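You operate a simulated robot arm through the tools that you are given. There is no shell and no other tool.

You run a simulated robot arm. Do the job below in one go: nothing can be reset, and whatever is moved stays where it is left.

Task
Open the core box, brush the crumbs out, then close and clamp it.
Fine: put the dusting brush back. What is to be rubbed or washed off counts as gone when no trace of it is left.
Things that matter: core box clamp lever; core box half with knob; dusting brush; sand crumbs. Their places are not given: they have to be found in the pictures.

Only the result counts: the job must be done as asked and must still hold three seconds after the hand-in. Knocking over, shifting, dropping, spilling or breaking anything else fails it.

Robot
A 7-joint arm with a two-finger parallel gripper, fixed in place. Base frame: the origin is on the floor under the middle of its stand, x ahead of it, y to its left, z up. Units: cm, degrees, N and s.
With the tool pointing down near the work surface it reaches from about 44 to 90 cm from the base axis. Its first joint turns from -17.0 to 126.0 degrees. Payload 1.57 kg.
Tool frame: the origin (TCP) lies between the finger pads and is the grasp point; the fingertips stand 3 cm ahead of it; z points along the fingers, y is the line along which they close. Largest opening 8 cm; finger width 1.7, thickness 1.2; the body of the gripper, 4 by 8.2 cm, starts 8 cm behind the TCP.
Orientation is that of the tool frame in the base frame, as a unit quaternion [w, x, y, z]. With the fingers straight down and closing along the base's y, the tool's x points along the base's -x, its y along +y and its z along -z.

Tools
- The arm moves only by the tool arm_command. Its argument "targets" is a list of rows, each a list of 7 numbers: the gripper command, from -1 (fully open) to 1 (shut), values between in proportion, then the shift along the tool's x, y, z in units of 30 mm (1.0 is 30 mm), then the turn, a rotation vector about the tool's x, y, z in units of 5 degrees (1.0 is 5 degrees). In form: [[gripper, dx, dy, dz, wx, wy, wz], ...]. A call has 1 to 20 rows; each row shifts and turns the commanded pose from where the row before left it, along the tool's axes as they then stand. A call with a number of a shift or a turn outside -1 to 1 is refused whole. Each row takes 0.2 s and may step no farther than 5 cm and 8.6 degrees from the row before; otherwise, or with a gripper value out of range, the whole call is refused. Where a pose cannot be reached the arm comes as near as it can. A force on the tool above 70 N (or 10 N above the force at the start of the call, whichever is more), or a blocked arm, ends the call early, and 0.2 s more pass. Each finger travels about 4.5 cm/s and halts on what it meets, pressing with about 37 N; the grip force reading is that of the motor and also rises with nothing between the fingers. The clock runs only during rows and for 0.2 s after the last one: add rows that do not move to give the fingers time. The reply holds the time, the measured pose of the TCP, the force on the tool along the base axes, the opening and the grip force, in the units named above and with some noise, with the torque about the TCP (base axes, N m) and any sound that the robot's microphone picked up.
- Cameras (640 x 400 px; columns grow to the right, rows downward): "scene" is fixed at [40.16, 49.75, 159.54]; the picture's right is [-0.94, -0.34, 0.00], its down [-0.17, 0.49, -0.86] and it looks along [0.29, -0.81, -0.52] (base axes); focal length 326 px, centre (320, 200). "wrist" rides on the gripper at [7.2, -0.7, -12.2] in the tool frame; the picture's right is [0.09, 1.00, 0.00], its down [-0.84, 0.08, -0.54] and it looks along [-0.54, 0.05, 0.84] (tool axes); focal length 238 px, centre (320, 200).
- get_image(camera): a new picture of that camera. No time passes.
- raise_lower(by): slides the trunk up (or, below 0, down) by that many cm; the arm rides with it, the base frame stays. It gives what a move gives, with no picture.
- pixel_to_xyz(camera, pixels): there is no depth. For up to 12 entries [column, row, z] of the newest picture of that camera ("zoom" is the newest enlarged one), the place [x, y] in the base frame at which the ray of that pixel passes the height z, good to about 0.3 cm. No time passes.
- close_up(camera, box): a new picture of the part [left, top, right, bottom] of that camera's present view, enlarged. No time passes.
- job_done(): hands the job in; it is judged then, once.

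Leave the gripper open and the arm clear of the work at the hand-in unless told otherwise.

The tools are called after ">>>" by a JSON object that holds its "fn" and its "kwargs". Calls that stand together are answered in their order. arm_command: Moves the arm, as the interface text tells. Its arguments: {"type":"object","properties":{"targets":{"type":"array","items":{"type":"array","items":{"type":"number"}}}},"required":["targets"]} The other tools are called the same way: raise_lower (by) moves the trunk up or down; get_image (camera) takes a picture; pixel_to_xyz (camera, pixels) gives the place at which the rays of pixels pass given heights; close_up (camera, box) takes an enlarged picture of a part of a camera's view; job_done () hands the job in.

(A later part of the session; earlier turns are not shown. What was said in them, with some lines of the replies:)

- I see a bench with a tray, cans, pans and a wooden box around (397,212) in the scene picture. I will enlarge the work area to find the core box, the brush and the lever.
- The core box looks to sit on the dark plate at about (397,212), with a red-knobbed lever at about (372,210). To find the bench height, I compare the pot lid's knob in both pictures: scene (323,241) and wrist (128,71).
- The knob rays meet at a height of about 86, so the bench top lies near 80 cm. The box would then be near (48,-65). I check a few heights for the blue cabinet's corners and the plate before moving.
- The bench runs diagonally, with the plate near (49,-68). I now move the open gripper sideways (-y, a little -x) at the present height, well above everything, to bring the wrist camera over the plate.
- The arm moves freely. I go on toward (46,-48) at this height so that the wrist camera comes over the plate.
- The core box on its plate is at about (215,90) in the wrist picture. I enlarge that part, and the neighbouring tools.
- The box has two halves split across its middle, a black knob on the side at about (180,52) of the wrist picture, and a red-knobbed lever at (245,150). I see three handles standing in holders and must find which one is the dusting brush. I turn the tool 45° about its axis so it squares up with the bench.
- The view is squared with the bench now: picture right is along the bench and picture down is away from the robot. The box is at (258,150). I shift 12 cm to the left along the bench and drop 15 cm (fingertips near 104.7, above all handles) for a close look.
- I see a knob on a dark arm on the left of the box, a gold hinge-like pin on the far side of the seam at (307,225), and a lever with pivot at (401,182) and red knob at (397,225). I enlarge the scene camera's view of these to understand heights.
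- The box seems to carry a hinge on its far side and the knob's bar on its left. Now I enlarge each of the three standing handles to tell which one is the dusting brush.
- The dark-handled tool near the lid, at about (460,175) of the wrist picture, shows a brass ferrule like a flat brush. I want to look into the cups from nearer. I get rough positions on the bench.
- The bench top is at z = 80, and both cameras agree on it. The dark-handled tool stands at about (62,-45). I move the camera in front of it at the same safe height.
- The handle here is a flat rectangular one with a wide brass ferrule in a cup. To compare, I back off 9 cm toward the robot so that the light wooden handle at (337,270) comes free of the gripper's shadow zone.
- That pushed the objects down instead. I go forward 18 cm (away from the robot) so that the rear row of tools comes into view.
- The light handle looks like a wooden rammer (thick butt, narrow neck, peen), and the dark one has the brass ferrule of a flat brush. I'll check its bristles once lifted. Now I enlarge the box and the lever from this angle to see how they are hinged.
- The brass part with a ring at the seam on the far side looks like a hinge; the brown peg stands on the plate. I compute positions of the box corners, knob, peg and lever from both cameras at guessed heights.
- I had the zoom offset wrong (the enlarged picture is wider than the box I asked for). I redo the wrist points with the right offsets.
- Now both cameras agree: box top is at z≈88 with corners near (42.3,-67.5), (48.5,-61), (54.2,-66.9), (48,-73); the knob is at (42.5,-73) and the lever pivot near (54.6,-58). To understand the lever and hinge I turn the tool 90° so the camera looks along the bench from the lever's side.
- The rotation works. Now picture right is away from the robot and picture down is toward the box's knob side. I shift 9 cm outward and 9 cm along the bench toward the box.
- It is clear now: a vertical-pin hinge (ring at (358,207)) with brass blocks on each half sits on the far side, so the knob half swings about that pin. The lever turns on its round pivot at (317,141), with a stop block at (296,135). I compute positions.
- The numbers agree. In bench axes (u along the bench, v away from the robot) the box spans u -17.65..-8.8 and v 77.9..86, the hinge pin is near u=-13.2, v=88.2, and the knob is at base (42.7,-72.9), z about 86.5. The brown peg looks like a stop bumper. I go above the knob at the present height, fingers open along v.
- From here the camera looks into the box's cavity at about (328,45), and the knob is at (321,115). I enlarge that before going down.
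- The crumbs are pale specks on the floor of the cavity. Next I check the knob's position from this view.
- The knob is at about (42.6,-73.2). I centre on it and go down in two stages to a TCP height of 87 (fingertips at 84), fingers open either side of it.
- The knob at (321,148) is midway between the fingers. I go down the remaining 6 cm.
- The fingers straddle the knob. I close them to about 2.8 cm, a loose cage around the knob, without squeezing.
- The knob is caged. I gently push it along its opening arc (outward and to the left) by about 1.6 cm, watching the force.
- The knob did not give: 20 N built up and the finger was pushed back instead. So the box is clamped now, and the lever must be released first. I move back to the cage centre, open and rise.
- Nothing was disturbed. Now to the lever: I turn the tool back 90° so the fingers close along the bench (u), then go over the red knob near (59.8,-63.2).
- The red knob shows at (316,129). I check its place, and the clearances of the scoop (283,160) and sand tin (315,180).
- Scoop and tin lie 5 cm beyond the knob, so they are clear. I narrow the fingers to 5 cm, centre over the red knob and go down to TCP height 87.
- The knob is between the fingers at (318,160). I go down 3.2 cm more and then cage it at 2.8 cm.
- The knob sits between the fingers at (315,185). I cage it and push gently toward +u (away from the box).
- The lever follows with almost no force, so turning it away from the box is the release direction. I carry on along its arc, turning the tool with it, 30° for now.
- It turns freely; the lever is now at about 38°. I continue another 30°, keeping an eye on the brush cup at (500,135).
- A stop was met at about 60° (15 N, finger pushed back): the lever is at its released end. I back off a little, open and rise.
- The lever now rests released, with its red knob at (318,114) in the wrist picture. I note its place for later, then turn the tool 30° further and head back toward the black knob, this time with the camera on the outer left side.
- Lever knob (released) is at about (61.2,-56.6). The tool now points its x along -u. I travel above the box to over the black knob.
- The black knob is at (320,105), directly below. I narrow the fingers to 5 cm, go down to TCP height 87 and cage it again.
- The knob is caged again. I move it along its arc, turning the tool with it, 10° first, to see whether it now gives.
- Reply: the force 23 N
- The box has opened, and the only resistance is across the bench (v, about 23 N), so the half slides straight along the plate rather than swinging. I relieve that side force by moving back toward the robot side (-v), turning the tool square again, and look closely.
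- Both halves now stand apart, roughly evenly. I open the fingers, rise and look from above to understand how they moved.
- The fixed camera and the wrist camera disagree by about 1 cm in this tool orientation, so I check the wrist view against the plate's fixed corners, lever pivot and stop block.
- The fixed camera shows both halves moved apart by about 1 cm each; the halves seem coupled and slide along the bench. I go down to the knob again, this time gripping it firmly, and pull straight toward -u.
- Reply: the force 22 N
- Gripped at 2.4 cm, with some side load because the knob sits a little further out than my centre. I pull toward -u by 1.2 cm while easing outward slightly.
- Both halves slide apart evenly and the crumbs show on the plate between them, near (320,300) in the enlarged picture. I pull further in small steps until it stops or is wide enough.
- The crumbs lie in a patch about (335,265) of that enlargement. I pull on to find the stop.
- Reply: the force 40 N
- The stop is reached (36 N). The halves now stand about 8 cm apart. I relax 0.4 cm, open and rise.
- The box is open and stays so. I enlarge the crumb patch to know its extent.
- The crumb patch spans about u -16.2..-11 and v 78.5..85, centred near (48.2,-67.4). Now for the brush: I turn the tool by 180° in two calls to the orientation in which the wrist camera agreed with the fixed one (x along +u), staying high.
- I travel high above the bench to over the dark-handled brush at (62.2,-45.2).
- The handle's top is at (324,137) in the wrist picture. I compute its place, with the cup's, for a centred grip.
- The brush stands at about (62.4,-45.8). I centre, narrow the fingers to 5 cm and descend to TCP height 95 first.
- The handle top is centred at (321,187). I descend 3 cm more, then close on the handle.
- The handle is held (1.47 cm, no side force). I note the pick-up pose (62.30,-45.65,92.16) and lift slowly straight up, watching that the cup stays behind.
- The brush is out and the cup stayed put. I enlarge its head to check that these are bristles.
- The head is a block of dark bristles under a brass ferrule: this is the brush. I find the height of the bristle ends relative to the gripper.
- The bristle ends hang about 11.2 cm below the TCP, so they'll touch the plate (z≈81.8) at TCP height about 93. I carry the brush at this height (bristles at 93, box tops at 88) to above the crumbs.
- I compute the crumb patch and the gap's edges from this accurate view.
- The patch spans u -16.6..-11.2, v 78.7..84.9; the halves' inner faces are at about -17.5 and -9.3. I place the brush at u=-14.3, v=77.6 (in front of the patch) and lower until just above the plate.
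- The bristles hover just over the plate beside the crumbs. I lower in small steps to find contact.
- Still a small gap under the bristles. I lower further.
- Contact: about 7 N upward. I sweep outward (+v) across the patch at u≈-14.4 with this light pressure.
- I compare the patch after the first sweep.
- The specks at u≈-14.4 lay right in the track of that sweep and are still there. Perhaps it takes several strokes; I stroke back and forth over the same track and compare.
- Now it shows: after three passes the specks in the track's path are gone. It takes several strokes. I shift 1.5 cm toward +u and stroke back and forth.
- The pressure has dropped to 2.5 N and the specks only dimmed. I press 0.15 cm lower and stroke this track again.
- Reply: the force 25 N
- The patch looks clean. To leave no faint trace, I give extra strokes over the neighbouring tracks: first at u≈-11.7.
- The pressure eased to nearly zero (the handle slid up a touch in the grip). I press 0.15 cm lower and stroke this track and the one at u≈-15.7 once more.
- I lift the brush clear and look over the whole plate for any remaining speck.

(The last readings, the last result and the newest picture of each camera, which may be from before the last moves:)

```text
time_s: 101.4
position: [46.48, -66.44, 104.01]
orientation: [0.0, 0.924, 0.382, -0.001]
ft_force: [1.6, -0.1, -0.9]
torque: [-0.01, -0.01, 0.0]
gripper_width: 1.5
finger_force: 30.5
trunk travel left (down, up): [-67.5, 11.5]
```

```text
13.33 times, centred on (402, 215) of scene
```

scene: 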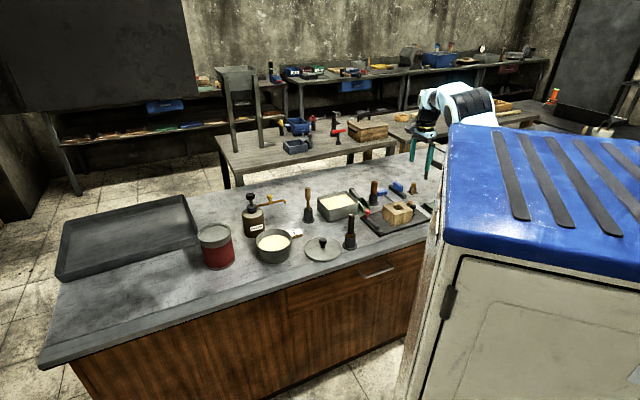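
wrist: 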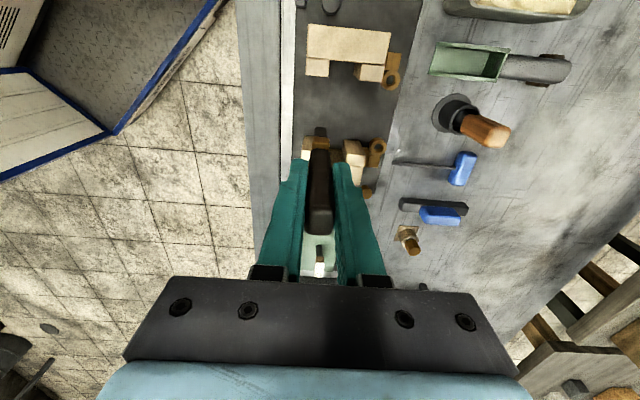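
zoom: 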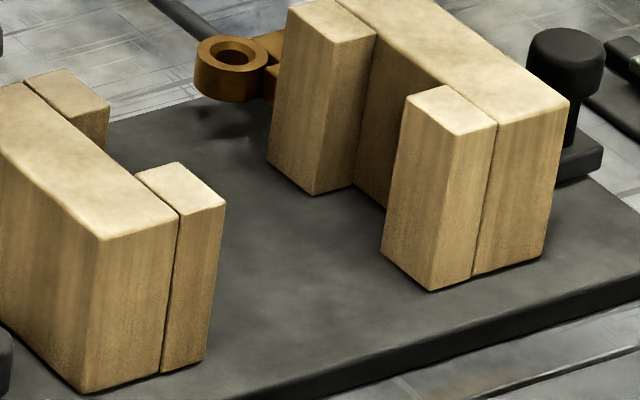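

The floor looks clean. I enlarge the middle once more for faint traces.

>>> {"fn": "close_up", "kwargs": {"camera": "wrist", "box": [300, 70, 370, 140]}}

>>> {"fn": "close_up", "kwargs": {"camera": "scene", "box": [392, 208, 417, 228]}}

```text
5.71 times, centred on (335, 105) of wrist
```

zoom: 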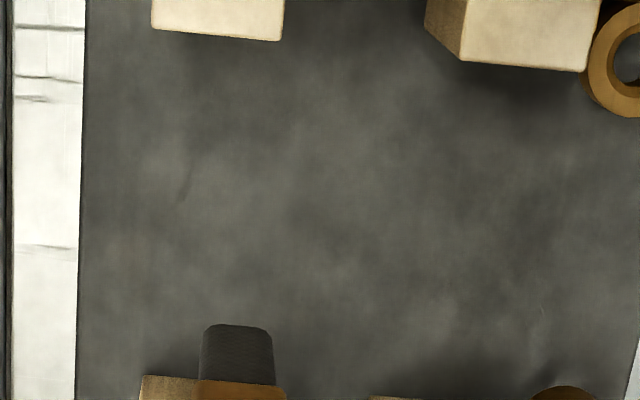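

```text
16.00 times, centred on (404, 218) of scene
```

zoom: 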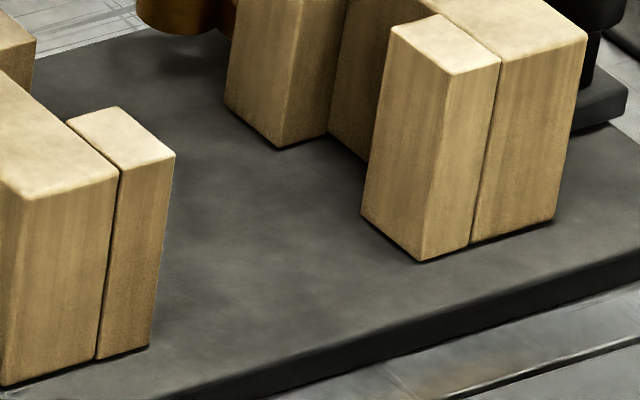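

No trace left. Now I carry the brush back to above its cup at (62.3,-45.65).

>>> {"fn": "arm_command", "kwargs": {"targets": [[1, 0.959, -0.13, 0, 0, 0, 0], [1, 0.959, -0.13, 0, 0, 0, 0], [1, 0.959, -0.13, 0, 0, 0, 0], [1, 0.959, -0.13, 0, 0, 0, 0], [1, 0.959, -0.13, 0, 0, 0, 0], [1, 0.959, -0.13, 0, 0, 0, 0], [1, 0.959, -0.13, 0, 0, 0, 0], [1, 0.959, -0.13, 0, 0, 0, 0], [1, 0.959, -0.13, 0, 0, 0, 0]]}}

>>> {"fn": "get_image", "kwargs": {"camera": "wrist"}}

>>> {"fn": "close_up", "kwargs": {"camera": "scene", "box": [325, 185, 375, 255]}}

>>> {"fn": "close_up", "kwargs": {"camera": "wrist", "box": [280, 70, 360, 240]}}

```text
time_s: 103.4
position: [62.41, -45.89, 104.11]
orientation: [0.0, 0.924, 0.382, -0.001]
ft_force: [0.2, 0.3, -0.2]
torque: [0.03, -0.04, 0.04]
gripper_width: 1.49
finger_force: 31.1
trunk travel left (down, up): [-67.5, 11.5]
```

```text
taken
```

wrist: 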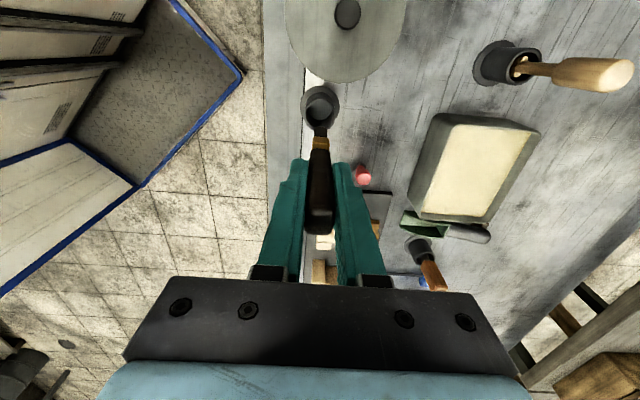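

```text
5.71 times, centred on (350, 220) of scene
```

zoom: 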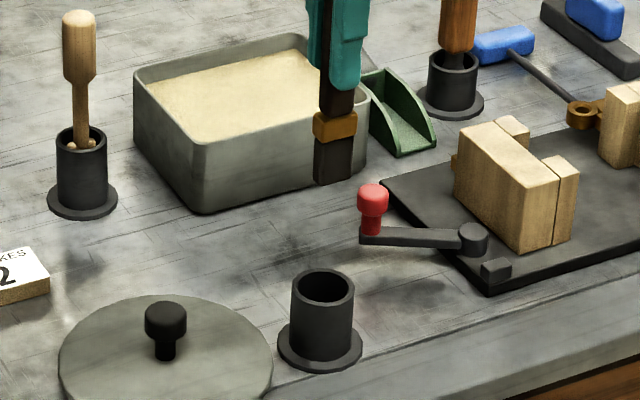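

```text
2.35 times, centred on (320, 155) of wrist
```

zoom: 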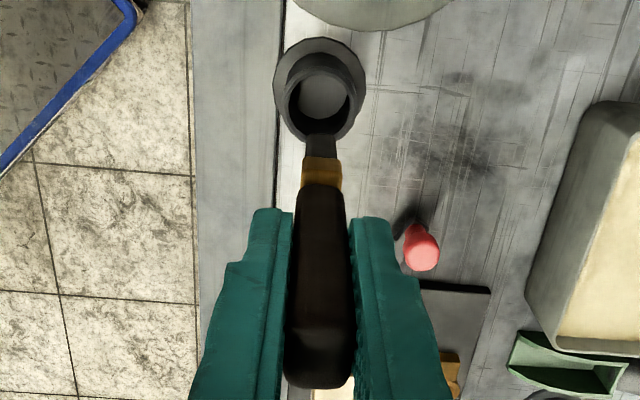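

The brush hangs straight over its cup, just as when I lifted it. I lower it, 11.4 cm first.

>>> {"fn": "arm_command", "kwargs": {"targets": [[1, 0, 0, 1, 0, 0, 0], [1, 0, 0, 0.7, 0, 0, 0], [1, 0, 0, 0.5, 0, 0, 0], [1, 0, 0, 0.5, 0, 0, 0]]}}

>>> {"fn": "close_up", "kwargs": {"camera": "scene", "box": [325, 185, 375, 255]}}

```text
time_s: 104.4
position: [62.28, -45.65, 95.9]
orientation: [0.0, 0.924, 0.381, 0.0]
ft_force: [-0.3, -0.1, 0.2]
torque: [0.01, 0.0, 0.01]
gripper_width: 1.56
finger_force: 31.0
trunk travel left (down, up): [-67.5, 11.5]
```

```text
5.71 times, centred on (350, 220) of scene
```

zoom: 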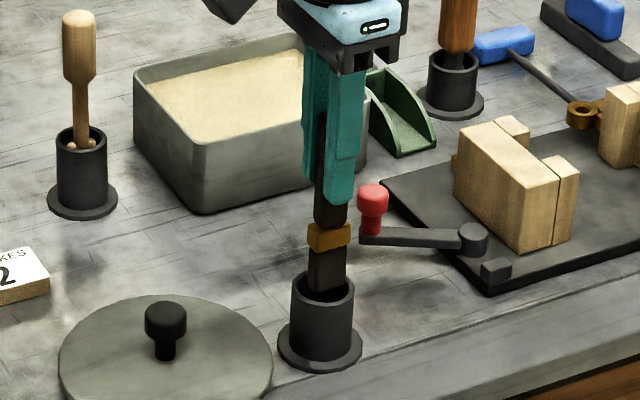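

The bristles have entered the cup without touching. I lower on slowly.

>>> {"fn": "arm_command", "kwargs": {"targets": [[1, 0, 0, 0.4, 0, 0, 0], [1, 0, 0, 0.4, 0, 0, 0], [1, 0, 0, 0.3, 0, 0, 0]]}}

>>> {"fn": "arm_command", "kwargs": {"targets": [[1, 0, 0, 0.1, 0, 0, 0], [1, 0, 0, 0, 0, 0, 0]]}}

>>> {"fn": "close_up", "kwargs": {"camera": "scene", "box": [325, 185, 375, 255]}}

```text
time_s: 105.2
position: [62.16, -45.63, 92.68]
orientation: [0.0, 0.924, 0.383, 0.001]
ft_force: [0.1, 0.0, 0.6]
torque: [-0.01, 0.0, -0.02]
gripper_width: 1.53
finger_force: 31.3
trunk travel left (down, up): [-67.5, 11.5]
```

```text
time_s: 105.8
position: [62.26, -45.71, 92.29]
orientation: [0.0, 0.924, 0.383, 0.0]
ft_force: [0.8, 0.3, -0.1]
torque: [0.02, 0.0, -0.04]
gripper_width: 1.52
finger_force: 31.1
trunk travel left (down, up): [-67.5, 11.5]
```

```text
5.71 times, centred on (350, 220) of scene
```

zoom: 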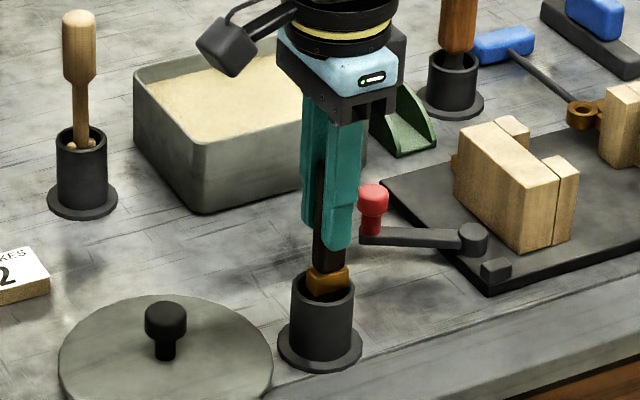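

>>> {"fn": "arm_command", "kwargs": {"targets": [[1, 0, 0, 0.07, 0, 0, 0], [1, 0, 0, 0.07, 0, 0, 0]]}}

>>> {"fn": "arm_command", "kwargs": {"targets": [[1, 0, 0, 0.05, 0, 0, 0], [1, 0, 0, 0, 0, 0, 0]]}}

>>> {"fn": "arm_command", "kwargs": {"targets": [[1, 0, 0, 0.05, 0, 0, 0], [1, 0, 0, 0, 0, 0, 0]]}}

```text
time_s: 106.4
position: [62.21, -45.74, 91.95]
orientation: [0.0, 0.924, 0.383, 0.0]
ft_force: [0.4, 0.1, -0.7]
torque: [0.03, -0.02, 0.02]
gripper_width: 1.5
finger_force: 31.0
trunk travel left (down, up): [-67.5, 11.5]
```

```text
time_s: 107.0
position: [62.23, -45.7, 91.86]
orientation: [0.0, 0.924, 0.383, 0.0]
ft_force: [-0.9, 0.3, -0.4]
torque: [-0.01, -0.04, -0.03]
gripper_width: 1.52
finger_force: 30.7
trunk travel left (down, up): [-67.5, 11.5]
```

```text
time_s: 107.6
position: [62.19, -45.62, 91.6]
orientation: [0.0, 0.924, 0.383, 0.0]
ft_force: [0.1, -0.9, -0.5]
torque: [-0.02, 0.0, 0.06]
gripper_width: 1.52
finger_force: 30.8
trunk travel left (down, up): [-67.5, 11.5]
```

>>> {"fn": "arm_command", "kwargs": {"targets": [[1, 0, 0, 0.05, 0, 0, 0], [1, 0, 0, 0, 0, 0, 0]]}}

>>> {"fn": "arm_command", "kwargs": {"targets": [[1, 0, 0, 0.05, 0, 0, 0], [1, 0, 0, 0, 0, 0, 0]]}}

>>> {"fn": "close_up", "kwargs": {"camera": "scene", "box": [335, 205, 365, 255]}}

```text
time_s: 108.2
position: [62.17, -45.65, 91.52]
orientation: [-0.001, 0.924, 0.382, 0.0]
ft_force: [-1.1, 0.5, 5.0]
torque: [0.06, 0.14, -0.03]
gripper_width: 1.52
finger_force: 30.8
trunk travel left (down, up): [-67.5, 11.5]
```

```text
time_s: 108.8
position: [62.14, -45.71, 91.46]
orientation: [0.001, 0.924, 0.383, 0.0]
ft_force: [-3.3, -1.3, 18.7]
torque: [-0.11, 0.3, -0.01]
gripper_width: 1.52
finger_force: 30.7
trunk travel left (down, up): [-67.5, 11.5]
```

```text
8.00 times, centred on (350, 230) of scene
```

zoom: 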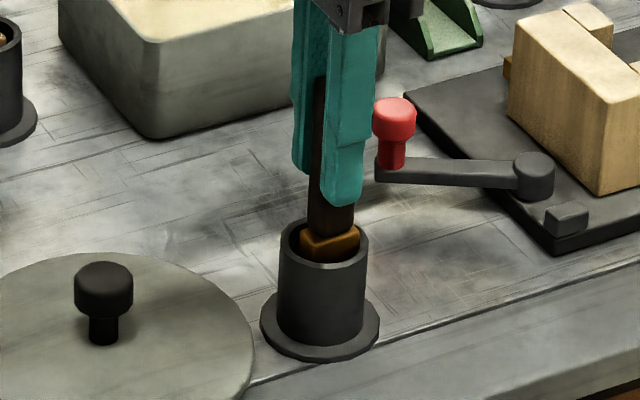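

The brush stands on its cup floor again (19 N), with the ferrule at the same depth as before. I ease up a hair, open, and rise straight up.

>>> {"fn": "arm_command", "kwargs": {"targets": [[1, 0, 0, -0.04, 0, 0, 0], [0.3, 0, 0, 0, 0, 0, 0], [-0.1, 0, 0, 0, 0, 0, 0], [-0.1, 0, 0, 0, 0, 0, 0], [-0.1, 0, 0, -0.5, 0, 0, 0], [-0.1, 0, 0, -1, 0, 0, 0], [-0.1, 0, 0, -1, 0, 0, 0], [-0.1, 0, 0, -1, 0, 0, 0], [-1, 0, 0, -1, 0, 0, 0]]}}

>>> {"fn": "get_image", "kwargs": {"camera": "wrist"}}

>>> {"fn": "close_up", "kwargs": {"camera": "scene", "box": [335, 205, 365, 255]}}

```text
time_s: 110.8
position: [62.28, -45.74, 104.85]
orientation: [0.0, 0.924, 0.382, 0.0]
ft_force: [-0.3, 0.6, 0.2]
torque: [0.0, 0.03, -0.01]
gripper_width: 7.83
finger_force: 0.0
trunk travel left (down, up): [-67.5, 11.5]
```

```text
taken
```

wrist: 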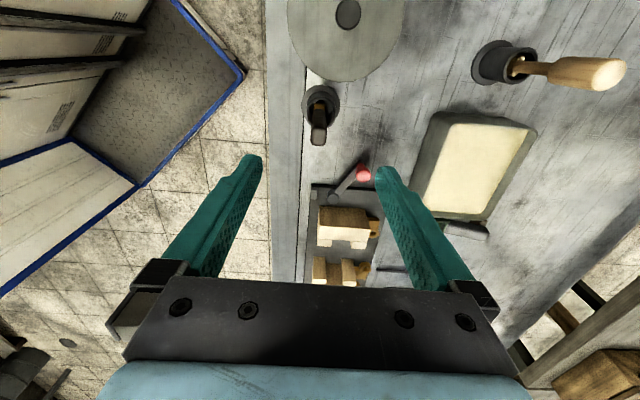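

```text
8.00 times, centred on (350, 230) of scene
```

zoom: 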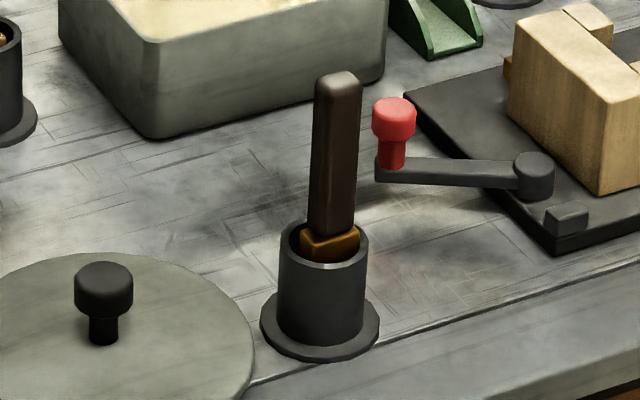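

The brush is back in its cup. Now I go over to the black knob, near u=-25.7, v=82, at this height.

>>> {"fn": "arm_command", "kwargs": {"targets": [[-1, -0.959, 0.144, 0, 0, 0, 0], [-1, -0.959, 0.144, 0, 0, 0, 0], [-1, -0.959, 0.144, 0, 0, 0, 0], [-1, -0.959, 0.144, 0, 0, 0, 0], [-1, -0.959, 0.144, 0, 0, 0, 0], [-1, -0.959, 0.144, 0, 0, 0, 0], [-1, -0.959, 0.144, 0, 0, 0, 0], [-1, -0.959, 0.144, 0, 0, 0, 0], [-1, -0.959, 0.144, 0, 0, 0, 0], [-1, -0.959, 0.144, 0, 0, 0, 0], [-1, -0.959, 0.144, 0, 0, 0, 0], [-1, -0.959, 0.144, 0, 0, 0, 0], [-1, -0.959, 0.144, 0, 0, 0, 0]]}}

>>> {"fn": "get_image", "kwargs": {"camera": "wrist"}}

>>> {"fn": "close_up", "kwargs": {"camera": "wrist", "box": [260, 0, 400, 150]}}

```text
time_s: 113.6
position: [39.78, -76.31, 104.99]
orientation: [0.001, 0.924, 0.382, -0.001]
ft_force: [0.1, -0.2, 0.8]
torque: [-0.01, 0.04, -0.04]
gripper_width: 7.99
finger_force: 0.0
trunk travel left (down, up): [-67.5, 11.5]
```

```text
taken
```

wrist: 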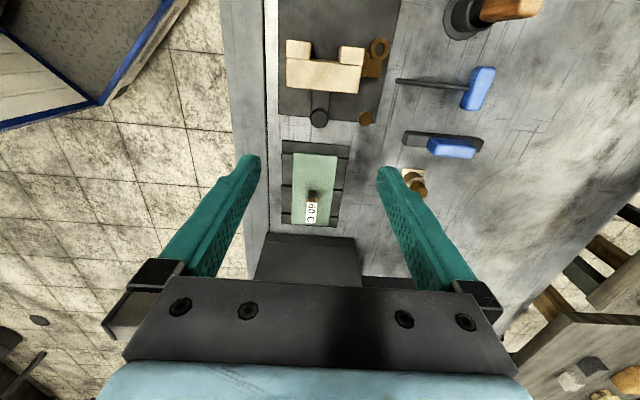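

```text
2.67 times, centred on (330, 75) of wrist
```

zoom: 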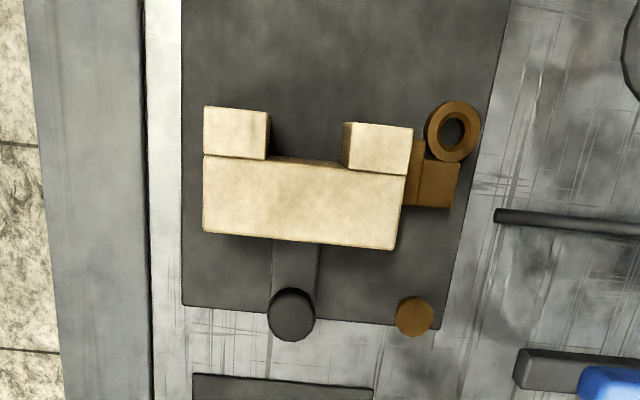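

>>> {"fn": "pixel_to_xyz", "kwargs": {"camera": "wrist", "pixels": [[319.4, 118, 86.5], [319.4, 118, 86], [365, 117.5, 83.3]]}}

```text
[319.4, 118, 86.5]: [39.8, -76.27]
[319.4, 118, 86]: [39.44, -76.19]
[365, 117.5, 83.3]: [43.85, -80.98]
```

The knob is directly below, at (39.65,-76.25). I narrow to 5 cm and go down, then grip it.

>>> {"fn": "arm_command", "kwargs": {"targets": [[-0.25, 0, 0, 1, 0, 0, 0], [-0.25, 0, 0, 1, 0, 0, 0], [-0.25, 0, 0, 1, 0, 0, 0], [-0.25, 0, 0, 1, 0, 0, 0], [-0.25, 0, 0, 1, 0, 0, 0]]}}

>>> {"fn": "get_image", "kwargs": {"camera": "wrist"}}

```text
time_s: 114.8
position: [39.89, -76.07, 90.15]
orientation: [0.0, 0.924, 0.383, 0.0]
ft_force: [-0.5, -0.3, 0.9]
torque: [-0.03, -0.02, 0.0]
gripper_width: 5.01
finger_force: 0.0
trunk travel left (down, up): [-67.5, 11.5]
```

```text
taken
```

wrist: 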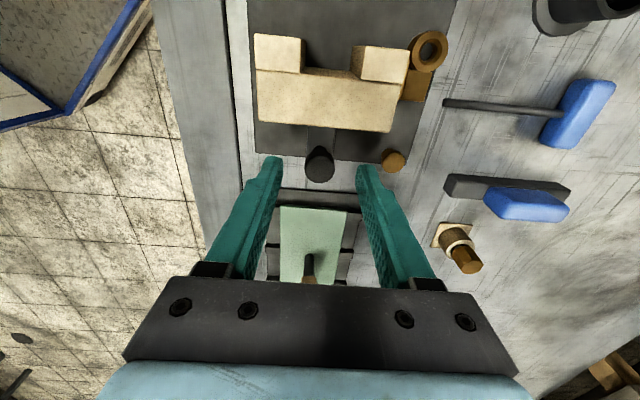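

The knob at (319,163) is centred. I go down 3.1 cm and grip.

>>> {"fn": "arm_command", "kwargs": {"targets": [[-0.25, 0, 0, 1, 0, 0, 0], [-0.25, 0, 0, 0.03, 0, 0, 0], [0.3, 0, 0, 0, 0, 0, 0], [0.3, 0, 0, 0, 0, 0, 0], [1, 0, 0, 0, 0, 0, 0], [1, 0, 0, 0, 0, 0, 0]]}}

>>> {"fn": "get_image", "kwargs": {"camera": "wrist"}}

```text
time_s: 116.2
position: [39.78, -76.14, 86.89]
orientation: [0.0, 0.924, 0.382, 0.0]
ft_force: [-0.1, -1.2, -1.6]
torque: [0.03, 0.0, 0.0]
gripper_width: 2.37
finger_force: 28.1
trunk travel left (down, up): [-67.5, 11.5]
```

```text
taken
```

wrist: 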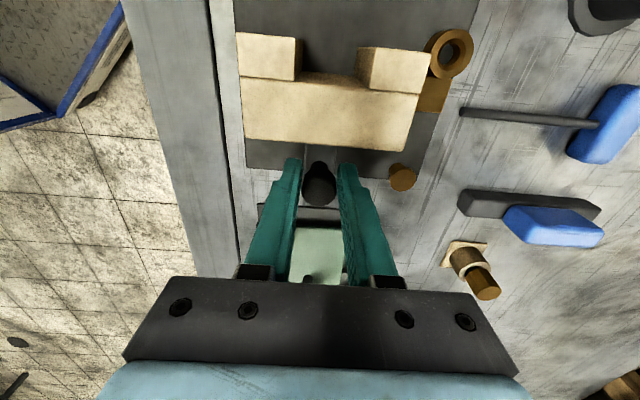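

Gripped with no side load. I push toward +u, 3.6 cm first.

>>> {"fn": "arm_command", "kwargs": {"targets": [[1, 0.1, 0, 0, 0, 0, 0], [1, 0.1, 0, 0, 0, 0, 0], [1, 0.1, 0, 0, 0, 0, 0], [1, 0.1, 0, 0, 0, 0, 0], [1, 0.1, 0, 0, 0, 0, 0], [1, 0.1, 0, 0, 0, 0, 0], [1, 0.1, 0, 0, 0, 0, 0], [1, 0.1, 0, 0, 0, 0, 0], [1, 0.1, 0, 0, 0, 0, 0], [1, 0.1, 0, 0, 0, 0, 0], [1, 0.1, 0, 0, 0, 0, 0], [1, 0.1, 0, 0, 0, 0, 0]]}}

>>> {"fn": "get_image", "kwargs": {"camera": "wrist"}}

>>> {"fn": "close_up", "kwargs": {"camera": "scene", "box": [370, 190, 430, 235]}}

```text
time_s: 118.8
position: [42.36, -73.61, 86.98]
orientation: [0.002, 0.924, 0.383, 0.0]
ft_force: [12.2, -13.3, 23.6]
torque: [-0.24, -0.35, 0.21]
gripper_width: 2.34
finger_force: 35.6
trunk travel left (down, up): [-67.5, 11.5]
```

```text
taken
```

wrist: 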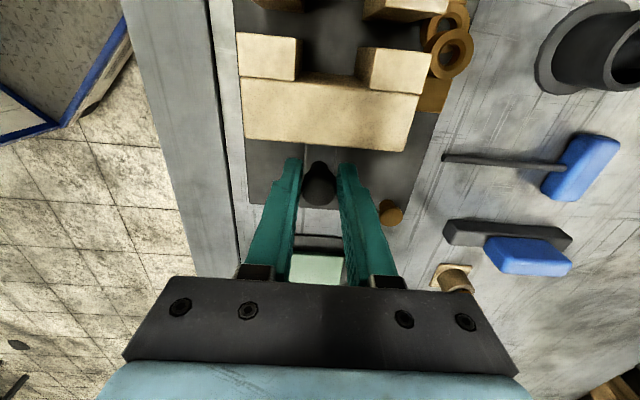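

```text
8.89 times, centred on (400, 212) of scene
```

zoom: 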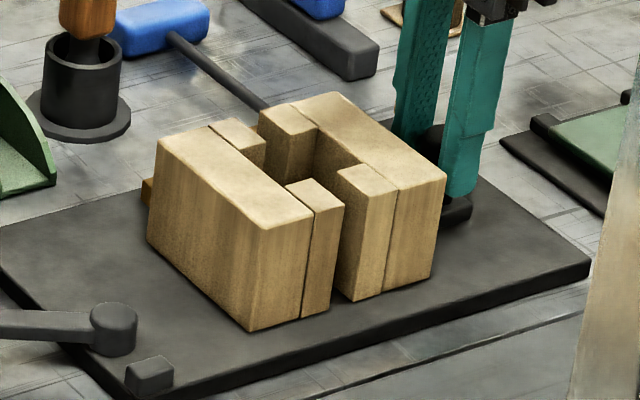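

A gap of about 1.5 cm remains. I ease the side load a little and push on.

>>> {"fn": "arm_command", "kwargs": {"targets": [[1, 0.08, 0.04, -0.03, 0, 0, 0], [1, 0.08, 0.02, 0, 0, 0, 0], [1, 0.08, 0, 0, 0, 0, 0]]}}

>>> {"fn": "close_up", "kwargs": {"camera": "scene", "box": [370, 190, 430, 235]}}

```text
time_s: 119.6
position: [42.77, -73.26, 86.93]
orientation: [0.002, 0.924, 0.381, -0.001]
ft_force: [5.8, -11.8, 20.4]
torque: [-0.27, -0.09, 0.13]
gripper_width: 2.32
finger_force: 35.7
trunk travel left (down, up): [-67.5, 11.5]
```

```text
8.89 times, centred on (400, 212) of scene
```

zoom: 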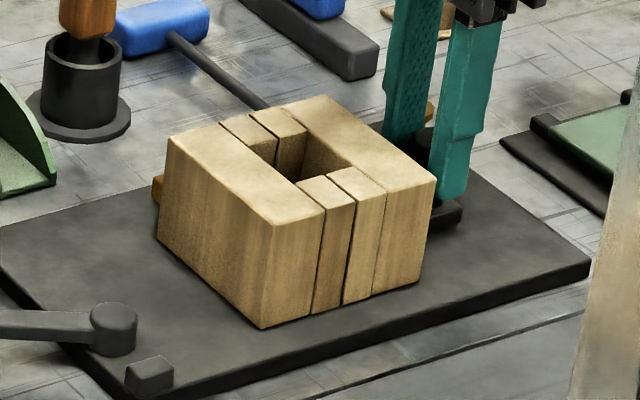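

Almost closed. I push in small steps until firm contact.

>>> {"fn": "arm_command", "kwargs": {"targets": [[1, 0.06, 0.02, 0, 0, 0, 0], [1, 0.06, 0, 0, 0, 0, 0]]}}

>>> {"fn": "close_up", "kwargs": {"camera": "scene", "box": [375, 195, 425, 230]}}

```text
time_s: 120.2
position: [42.83, -73.08, 87.04]
orientation: [0.001, 0.924, 0.381, -0.002]
ft_force: [-10.1, -21.3, 17.2]
torque: [-0.48, 0.17, -0.01]
gripper_width: 2.33
finger_force: 35.6
trunk travel left (down, up): [-67.5, 11.5]
```

```text
11.43 times, centred on (400, 212) of scene
```

zoom: 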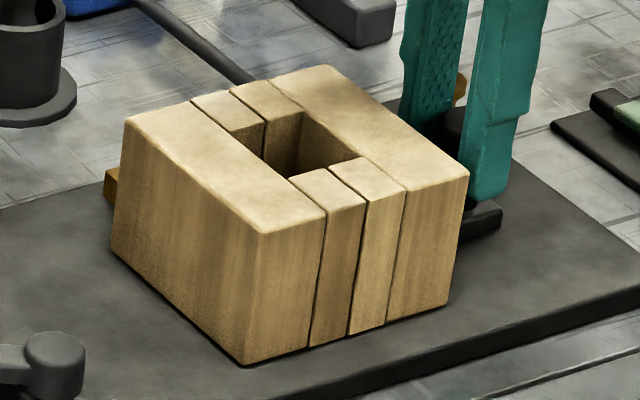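

Firm contact now (about 22 N along u), and the picture matches the closed state at the start. I open the fingers in place and rise.

>>> {"fn": "arm_command", "kwargs": {"targets": [[1, 0.02, 0, 0, 0, 0, 0], [-0.1, 0, 0, 0, 0, 0, 0], [-0.1, 0, 0, 0, 0, 0, 0], [-0.1, 0, 0, -0.5, 0, 0, 0], [-0.1, 0, 0, -1, 0, 0, 0], [-0.1, 0, 0, -1, 0, 0, 0], [-0.1, 0, 0, -1, 0, 0, 0], [-1, 0, 0, -1, 0, 0, 0]]}}

>>> {"fn": "close_up", "kwargs": {"camera": "scene", "box": [375, 195, 425, 230]}}

>>> {"fn": "get_image", "kwargs": {"camera": "wrist"}}

>>> {"fn": "close_up", "kwargs": {"camera": "wrist", "box": [270, 0, 410, 150]}}

```text
time_s: 122.0
position: [43.08, -72.82, 100.5]
orientation: [0.0, 0.924, 0.382, 0.0]
ft_force: [0.4, -0.2, -0.5]
torque: [0.0, 0.03, 0.02]
gripper_width: 7.82
finger_force: 0.1
trunk travel left (down, up): [-67.5, 11.5]
```

```text
11.43 times, centred on (400, 212) of scene
```

zoom: 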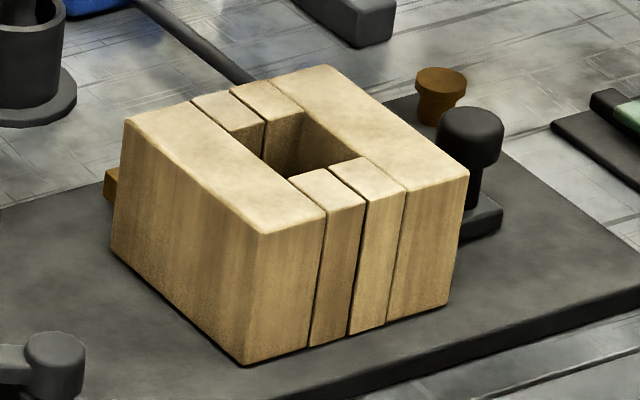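

```text
taken
```

wrist: 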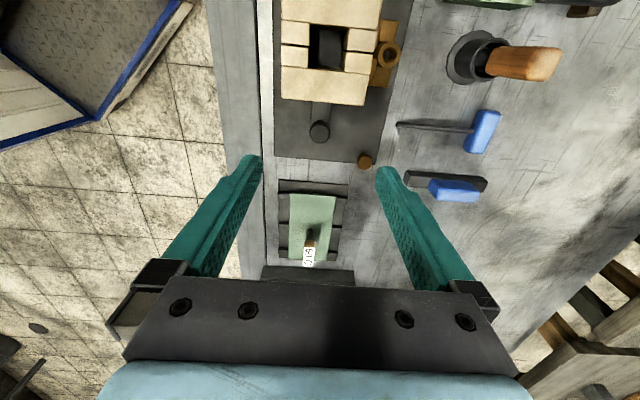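

```text
2.67 times, centred on (340, 75) of wrist
```

zoom: 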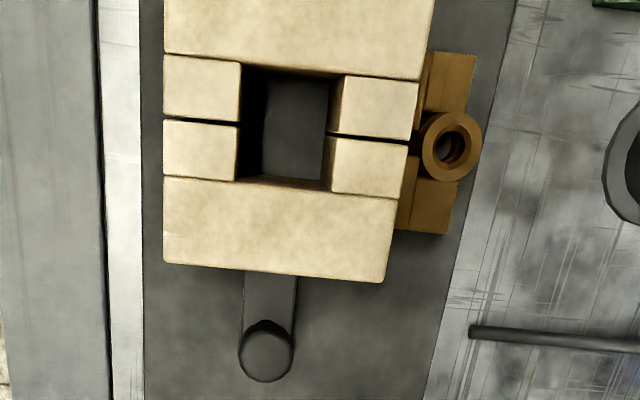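

The box is closed with rings aligned and the cavity clean. Next, the lever. I turn the tool by 150° to the orientation I used at the lever's released end.

>>> {"fn": "arm_command", "kwargs": {"targets": [[-1, 0, 0, -0.5, 0, 0, -1], [-1, 0, 0, 0, 0, 0, -1], [-1, 0, 0, 0, 0, 0, -1], [-1, 0, 0, 0, 0, 0, -1], [-1, 0, 0, 0, 0, 0, -1], [-1, 0, 0, 0, 0, 0, -1], [-1, 0, 0, 0, 0, 0, -1], [-1, 0, 0, 0, 0, 0, -1], [-1, 0, 0, 0, 0, 0, -1], [-1, 0, 0, 0, 0, 0, -1], [-1, 0, 0, 0, 0, 0, -1], [-1, 0, 0, 0, 0, 0, -1], [-1, 0, 0, 0, 0, 0, -1], [-1, 0, 0, 0, 0, 0, -1], [-1, 0, 0, 0, 0, 0, -1], [-1, 0, 0, 0, 0, 0, -1], [-1, 0, 0, 0, 0, 0, -1], [-1, 0, 0, 0, 0, 0, -1]]}}

>>> {"fn": "arm_command", "kwargs": {"targets": [[-1, 0, 0, 0, 0, 0, -1], [-1, 0, 0, 0, 0, 0, -1], [-1, 0, 0, 0, 0, 0, -1], [-1, 0, 0, 0, 0, 0, -1], [-1, 0, 0, 0, 0, 0, -1], [-1, 0, 0, 0, 0, 0, -1], [-1, 0, 0, 0, 0, 0, -1], [-1, 0, 0, 0, 0, 0, -1], [-1, 0, 0, 0, 0, 0, -1], [-1, 0, 0, 0, 0, 0, -1], [-1, 0, 0, 0, 0, 0, -1], [-1, 0, 0, 0, 0, 0, -1]]}}

```text
time_s: 125.8
position: [43.2, -72.79, 102.03]
orientation: [0.0, 0.382, 0.924, 0.0]
ft_force: [0.0, 0.2, -0.2]
torque: [0.01, 0.02, 0.03]
gripper_width: 7.97
finger_force: 0.1
trunk travel left (down, up): [-67.5, 11.5]
```

```text
time_s: 128.4
position: [43.18, -72.82, 101.97]
orientation: [0.0, -0.132, 0.991, 0.0]
ft_force: [0.0, -1.0, 0.2]
torque: [0.0, -0.02, 0.0]
gripper_width: 8.01
finger_force: 0.1
trunk travel left (down, up): [-67.5, 11.5]
```

I travel to above the released red knob at (61.2,-56.7).

>>> {"fn": "arm_command", "kwargs": {"targets": [[-1, -0.901, 0.4525, 0, 0, 0, 0], [-1, -0.901, 0.4525, 0, 0, 0, 0], [-1, -0.901, 0.4525, 0, 0, 0, 0], [-1, -0.901, 0.4525, 0, 0, 0, 0], [-1, -0.901, 0.4525, 0, 0, 0, 0], [-1, -0.901, 0.4525, 0, 0, 0, 0], [-1, -0.901, 0.4525, 0, 0, 0, 0], [-1, -0.901, 0.4525, 0, 0, 0, 0]]}}

>>> {"fn": "get_image", "kwargs": {"camera": "wrist"}}

```text
time_s: 130.2
position: [61.22, -57.2, 102.05]
orientation: [-0.001, -0.13, 0.992, 0.0]
ft_force: [-0.2, -0.5, 0.1]
torque: [0.03, -0.03, -0.01]
gripper_width: 8.01
finger_force: 0.1
trunk travel left (down, up): [-67.5, 11.5]
```

```text
taken
```

wrist: 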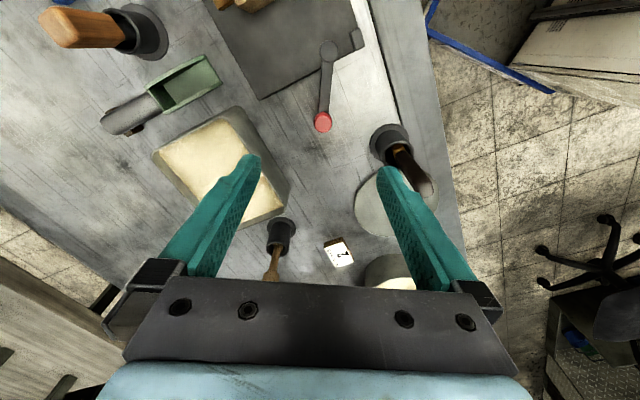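

The red knob is directly below at (323,121). I narrow to 5 cm and descend to TCP height 87.

>>> {"fn": "arm_command", "kwargs": {"targets": [[-0.25, 0, 0.06, 1, 0, 0, 0], [-0.25, 0, 0, 1, 0, 0, 0], [-0.25, 0, 0, 1, 0, 0, 0], [-0.25, 0, 0, 1, 0, 0, 0]]}}

>>> {"fn": "get_image", "kwargs": {"camera": "wrist"}}

```text
time_s: 131.2
position: [61.3, -56.74, 90.01]
orientation: [0.0, -0.131, 0.991, -0.001]
ft_force: [-0.4, 0.1, 1.1]
torque: [-0.02, -0.01, 0.0]
gripper_width: 5.01
finger_force: 0.0
trunk travel left (down, up): [-67.5, 11.5]
```

```text
taken
```

wrist: 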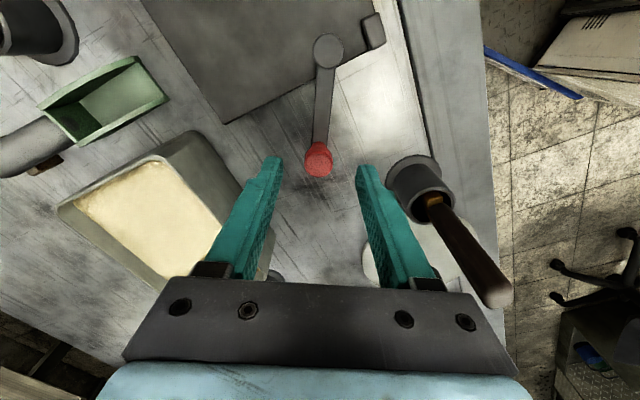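

Centred at (318,160). I go down the last 3 cm and cage the knob.

>>> {"fn": "arm_command", "kwargs": {"targets": [[-0.25, 0, 0, 1, 0, 0, 0], [0.3, 0, 0, 0, 0, 0, 0], [0.3, 0, 0, 0, 0, 0, 0], [0.3, 0, 0, 0, 0, 0, 0]]}}

>>> {"fn": "get_image", "kwargs": {"camera": "wrist"}}

```text
time_s: 132.2
position: [61.32, -56.72, 87.02]
orientation: [0.0, -0.13, 0.992, 0.001]
ft_force: [0.5, 0.7, -0.2]
torque: [-0.01, 0.0, 0.0]
gripper_width: 2.78
finger_force: 0.0
trunk travel left (down, up): [-67.5, 11.5]
```

```text
taken
```

wrist: 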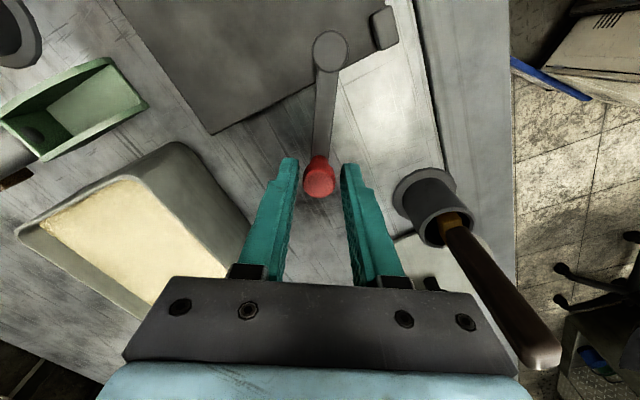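

Caged. I swing the lever back along its arc, turning the tool with it: 30° first.

>>> {"fn": "arm_command", "kwargs": {"targets": [[0.3, 0.009, -0.209, 0, 0, 0, 1], [0.3, 0.009, -0.209, 0, 0, 0, 1], [0.3, 0.009, -0.209, 0, 0, 0, 1], [0.3, 0.009, -0.209, 0, 0, 0, 1], [0.3, 0.009, -0.209, 0, 0, 0, 1], [0.3, 0.009, -0.209, 0, 0, 0, 1]]}}

>>> {"fn": "get_image", "kwargs": {"camera": "wrist"}}

```text
time_s: 133.6
position: [61.16, -60.49, 87.07]
orientation: [0.0, 0.131, 0.991, -0.001]
ft_force: [0.4, 0.1, -0.9]
torque: [-0.01, -0.02, -0.02]
gripper_width: 2.77
finger_force: 0.0
trunk travel left (down, up): [-67.5, 11.5]
```

```text
taken
```

wrist: 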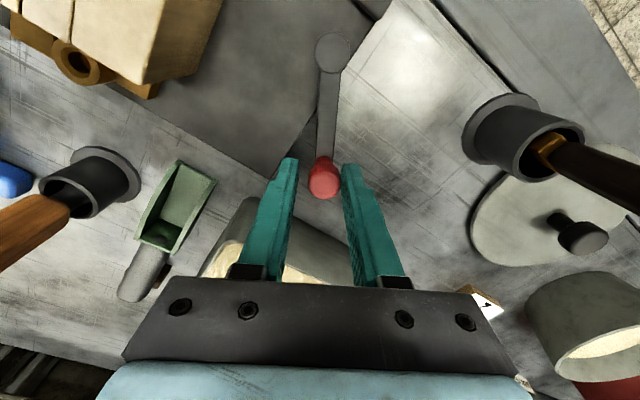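

The lever follows. Another 30° to its starting direction.

>>> {"fn": "arm_command", "kwargs": {"targets": [[0.3, 0.009, -0.209, 0, 0, 0, 1], [0.3, 0.009, -0.209, 0, 0, 0, 1], [0.3, 0.009, -0.209, 0, 0, 0, 1], [0.3, 0.009, -0.209, 0, 0, 0, 1], [0.3, 0.009, -0.209, 0, 0, 0, 1], [0.3, 0.009, -0.209, 0, 0, 0, 1]]}}

>>> {"fn": "get_image", "kwargs": {"camera": "wrist"}}

>>> {"fn": "close_up", "kwargs": {"camera": "scene", "box": [345, 190, 425, 240]}}

```text
time_s: 135.0
position: [59.4, -63.64, 86.99]
orientation: [-0.001, 0.384, 0.924, -0.001]
ft_force: [-0.1, 0.0, -0.1]
torque: [0.02, 0.0, 0.0]
gripper_width: 2.81
finger_force: 0.0
trunk travel left (down, up): [-67.5, 11.5]
```

```text
taken
```

wrist: 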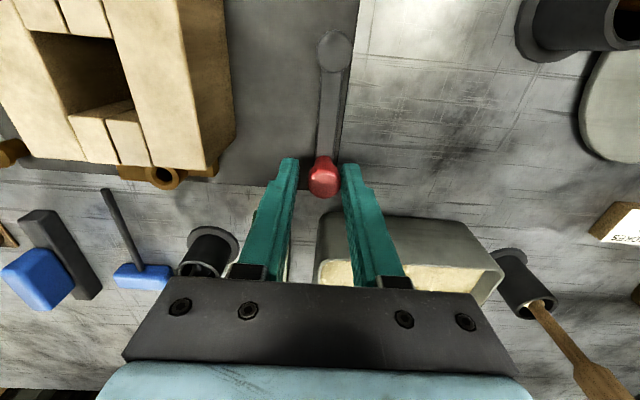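

```text
8.00 times, centred on (385, 215) of scene
```

zoom: 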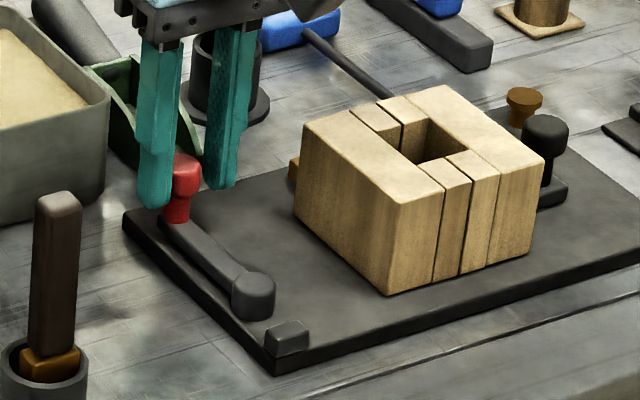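

The lever is almost back. I push on gently in the same direction until I feel its end stop.

>>> {"fn": "arm_command", "kwargs": {"targets": [[0.3, 0, -0.12, 0, 0, 0, 0], [0.3, 0, -0.12, 0, 0, 0, 0]]}}

>>> {"fn": "arm_command", "kwargs": {"targets": [[0.3, 0, -0.12, 0, 0, 0, 0], [0.3, 0, 0, 0, 0, 0, 0]]}}

>>> {"fn": "get_image", "kwargs": {"camera": "wrist"}}

```text
time_s: 135.6
position: [58.82, -64.01, 86.9]
orientation: [0.001, 0.383, 0.924, 0.001]
ft_force: [8.3, 4.5, -3.1]
torque: [0.12, -0.16, -0.01]
gripper_width: 3.54
finger_force: 4.3
trunk travel left (down, up): [-67.5, 11.5]
```

```text
time_s: 136.2
position: [58.71, -64.24, 86.89]
orientation: [0.0, 0.383, 0.924, 0.001]
ft_force: [16.2, 8.1, -3.6]
torque: [0.11, -0.31, -0.09]
gripper_width: 4.28
finger_force: 8.4
trunk travel left (down, up): [-67.5, 11.5]
```

```text
taken
```

wrist: 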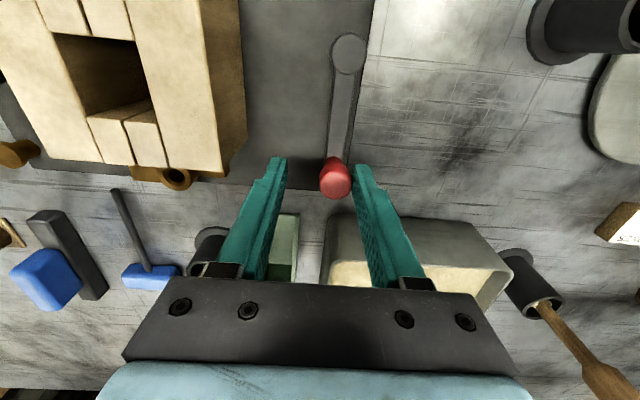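

The end stop resists with about 17 N: the lever is fully home. I back off, open, rise, and compare with the starting picture.

>>> {"fn": "arm_command", "kwargs": {"targets": [[0.3, 0, 0.27, 0, 0, 0, 0], [-0.25, 0, 0, 0, 0, 0, 0], [-0.25, 0, 0, 0, 0, 0, 0], [-0.25, 0, 0, -1, 0, 0, 0], [-0.25, 0, 0, -1, 0, 0, 0], [-0.25, 0, 0, -1, 0, 0, 0], [-0.25, 0, 0, -1, 0, 0, 0], [-1, 0, 0, -1, 0, 0, 0], [-1, 0, 0, -1, 0, 0, 0]]}}

>>> {"fn": "get_image", "kwargs": {"camera": "wrist"}}

>>> {"fn": "close_up", "kwargs": {"camera": "scene", "box": [360, 190, 440, 240]}}

>>> {"fn": "close_up", "kwargs": {"camera": "wrist", "box": [240, 10, 400, 170]}}

```text
time_s: 138.2
position: [59.31, -63.82, 104.85]
orientation: [0.0, 0.383, 0.924, 0.001]
ft_force: [0.4, -1.1, -0.6]
torque: [-0.02, -0.01, -0.05]
gripper_width: 7.96
finger_force: 0.1
trunk travel left (down, up): [-67.5, 11.5]
```

```text
taken
```

wrist: 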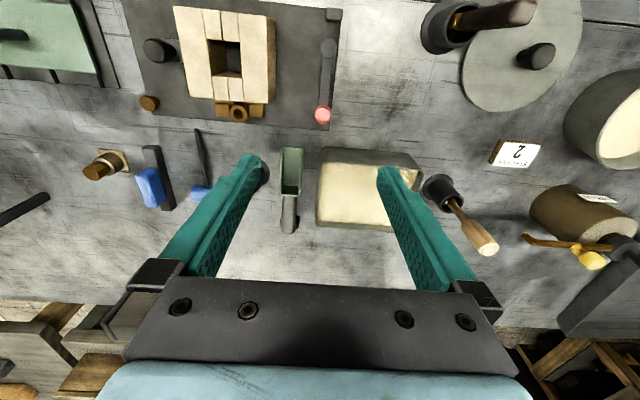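

```text
8.00 times, centred on (400, 215) of scene
```

zoom: 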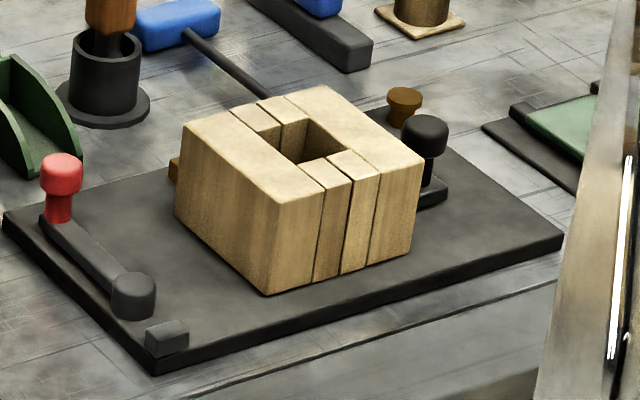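

```text
2.50 times, centred on (320, 90) of wrist
```

zoom: 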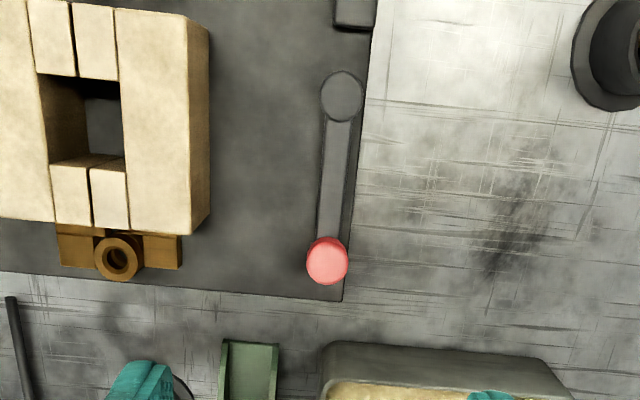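

Lever and box look exactly as at the start, closed and clamped. I raise the arm well clear toward its starting area and check the whole bench.

>>> {"fn": "arm_command", "kwargs": {"targets": [[-1, 0, 0, -1, 0, 0, 0], [-1, 0, 0, -1, 0, 0, 0], [-1, 0, 0, -1, 0, 0, 0], [-1, 0, 0, -1, 0, 0, 0], [-1, 0, 0, -1, 0, 0, 0], [-1, 0, 0, -1, 0, 0, 0], [-1, 0.9, 0.4, 0, 0, 0, 0], [-1, 0.9, 0.4, 0, 0, 0, 0], [-1, 0.9, 0.4, 0, 0, 0, 0], [-1, 0.9, 0.4, 0, 0, 0, 0], [-1, 0.9, 0.4, 0, 0, 0, 0], [-1, 0.9, 0.4, 0, 0, 0, 0], [-1, 0.9, 0.4, 0, 0, 0, 0], [-1, 0.9, 0.4, 0, 0, 0, 0]]}}

>>> {"fn": "get_image", "kwargs": {"camera": "scene"}}

>>> {"fn": "close_up", "kwargs": {"camera": "scene", "box": [190, 160, 450, 290]}}

>>> {"fn": "close_up", "kwargs": {"camera": "scene", "box": [340, 150, 450, 250]}}

>>> {"fn": "get_image", "kwargs": {"camera": "wrist"}}

```text
time_s: 141.2
position: [50.83, -41.73, 122.76]
orientation: [0.0, 0.384, 0.923, 0.0]
ft_force: [0.5, -0.1, 0.3]
torque: [0.04, 0.01, 0.0]
gripper_width: 8.01
finger_force: 0.1
trunk travel left (down, up): [-67.5, 11.5]
```

```text
taken
```

scene: 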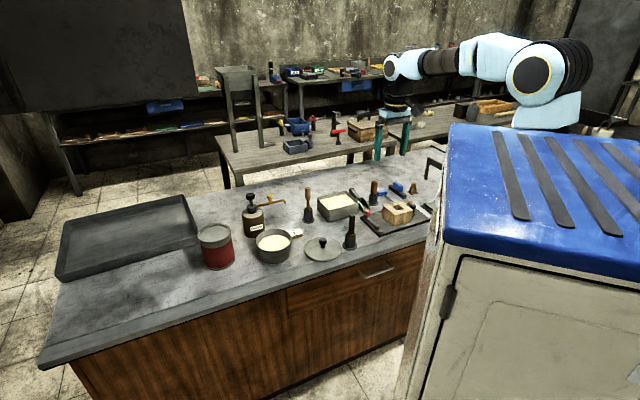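

```text
2.46 times, centred on (320, 225) of scene
```

zoom: 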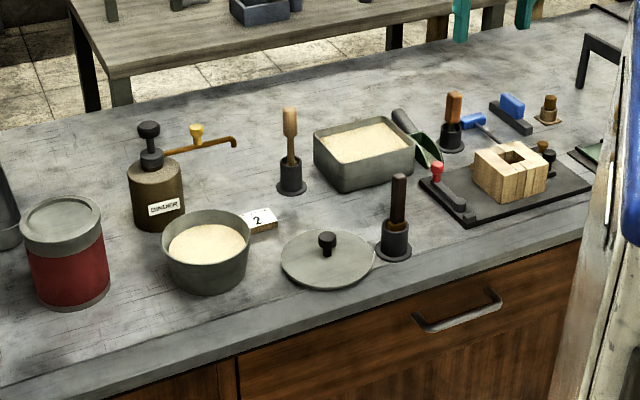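

```text
4.00 times, centred on (395, 200) of scene
```

zoom: 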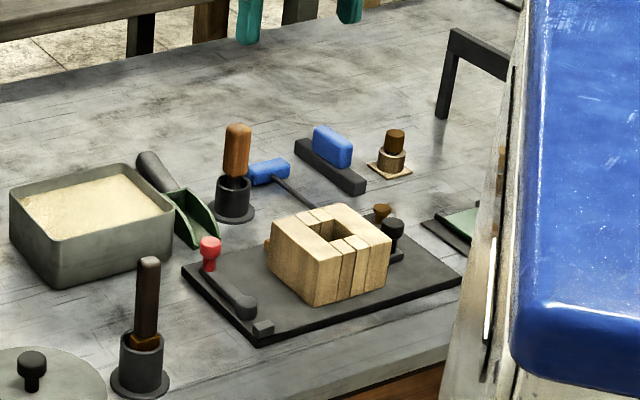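

```text
taken
```

wrist: 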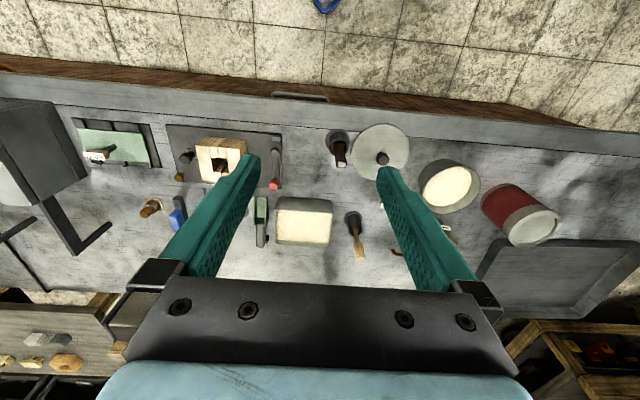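

Everything stands as at the start: the brush is in its cup, the box is closed and clamped, no crumbs are left, and the gripper is open and clear. I hand the job in.

>>> {"fn": "job_done", "kwargs": {}}

```text
The job is handed in.
```

The core box is brushed clean, closed and clamped, and the dusting brush is back in its cup. I've handed the job in; no verdict came back with it.

- **Opening:** The box was clamped at the start. I swung the red lever about 60° away from it, which let the halves slide apart when I pulled the black knob.
- **Brushing:** The crumbs needed several back-and-forth strokes. Close-ups from both cameras afterwards showed no specks on the plate or in the cavity.
- **Closing and clamping:** I pushed the halves together until they met firmly, then turned the lever back to its end stop. Both look the same as in the starting pictures. I did not pull on the knob again to test the clamp.
- **Brush:** It leans very slightly compared with before, by roughly 2 mm at the top of the handle.

Nothing else on the bench looks moved. The gripper is open and the arm is clear of the work.
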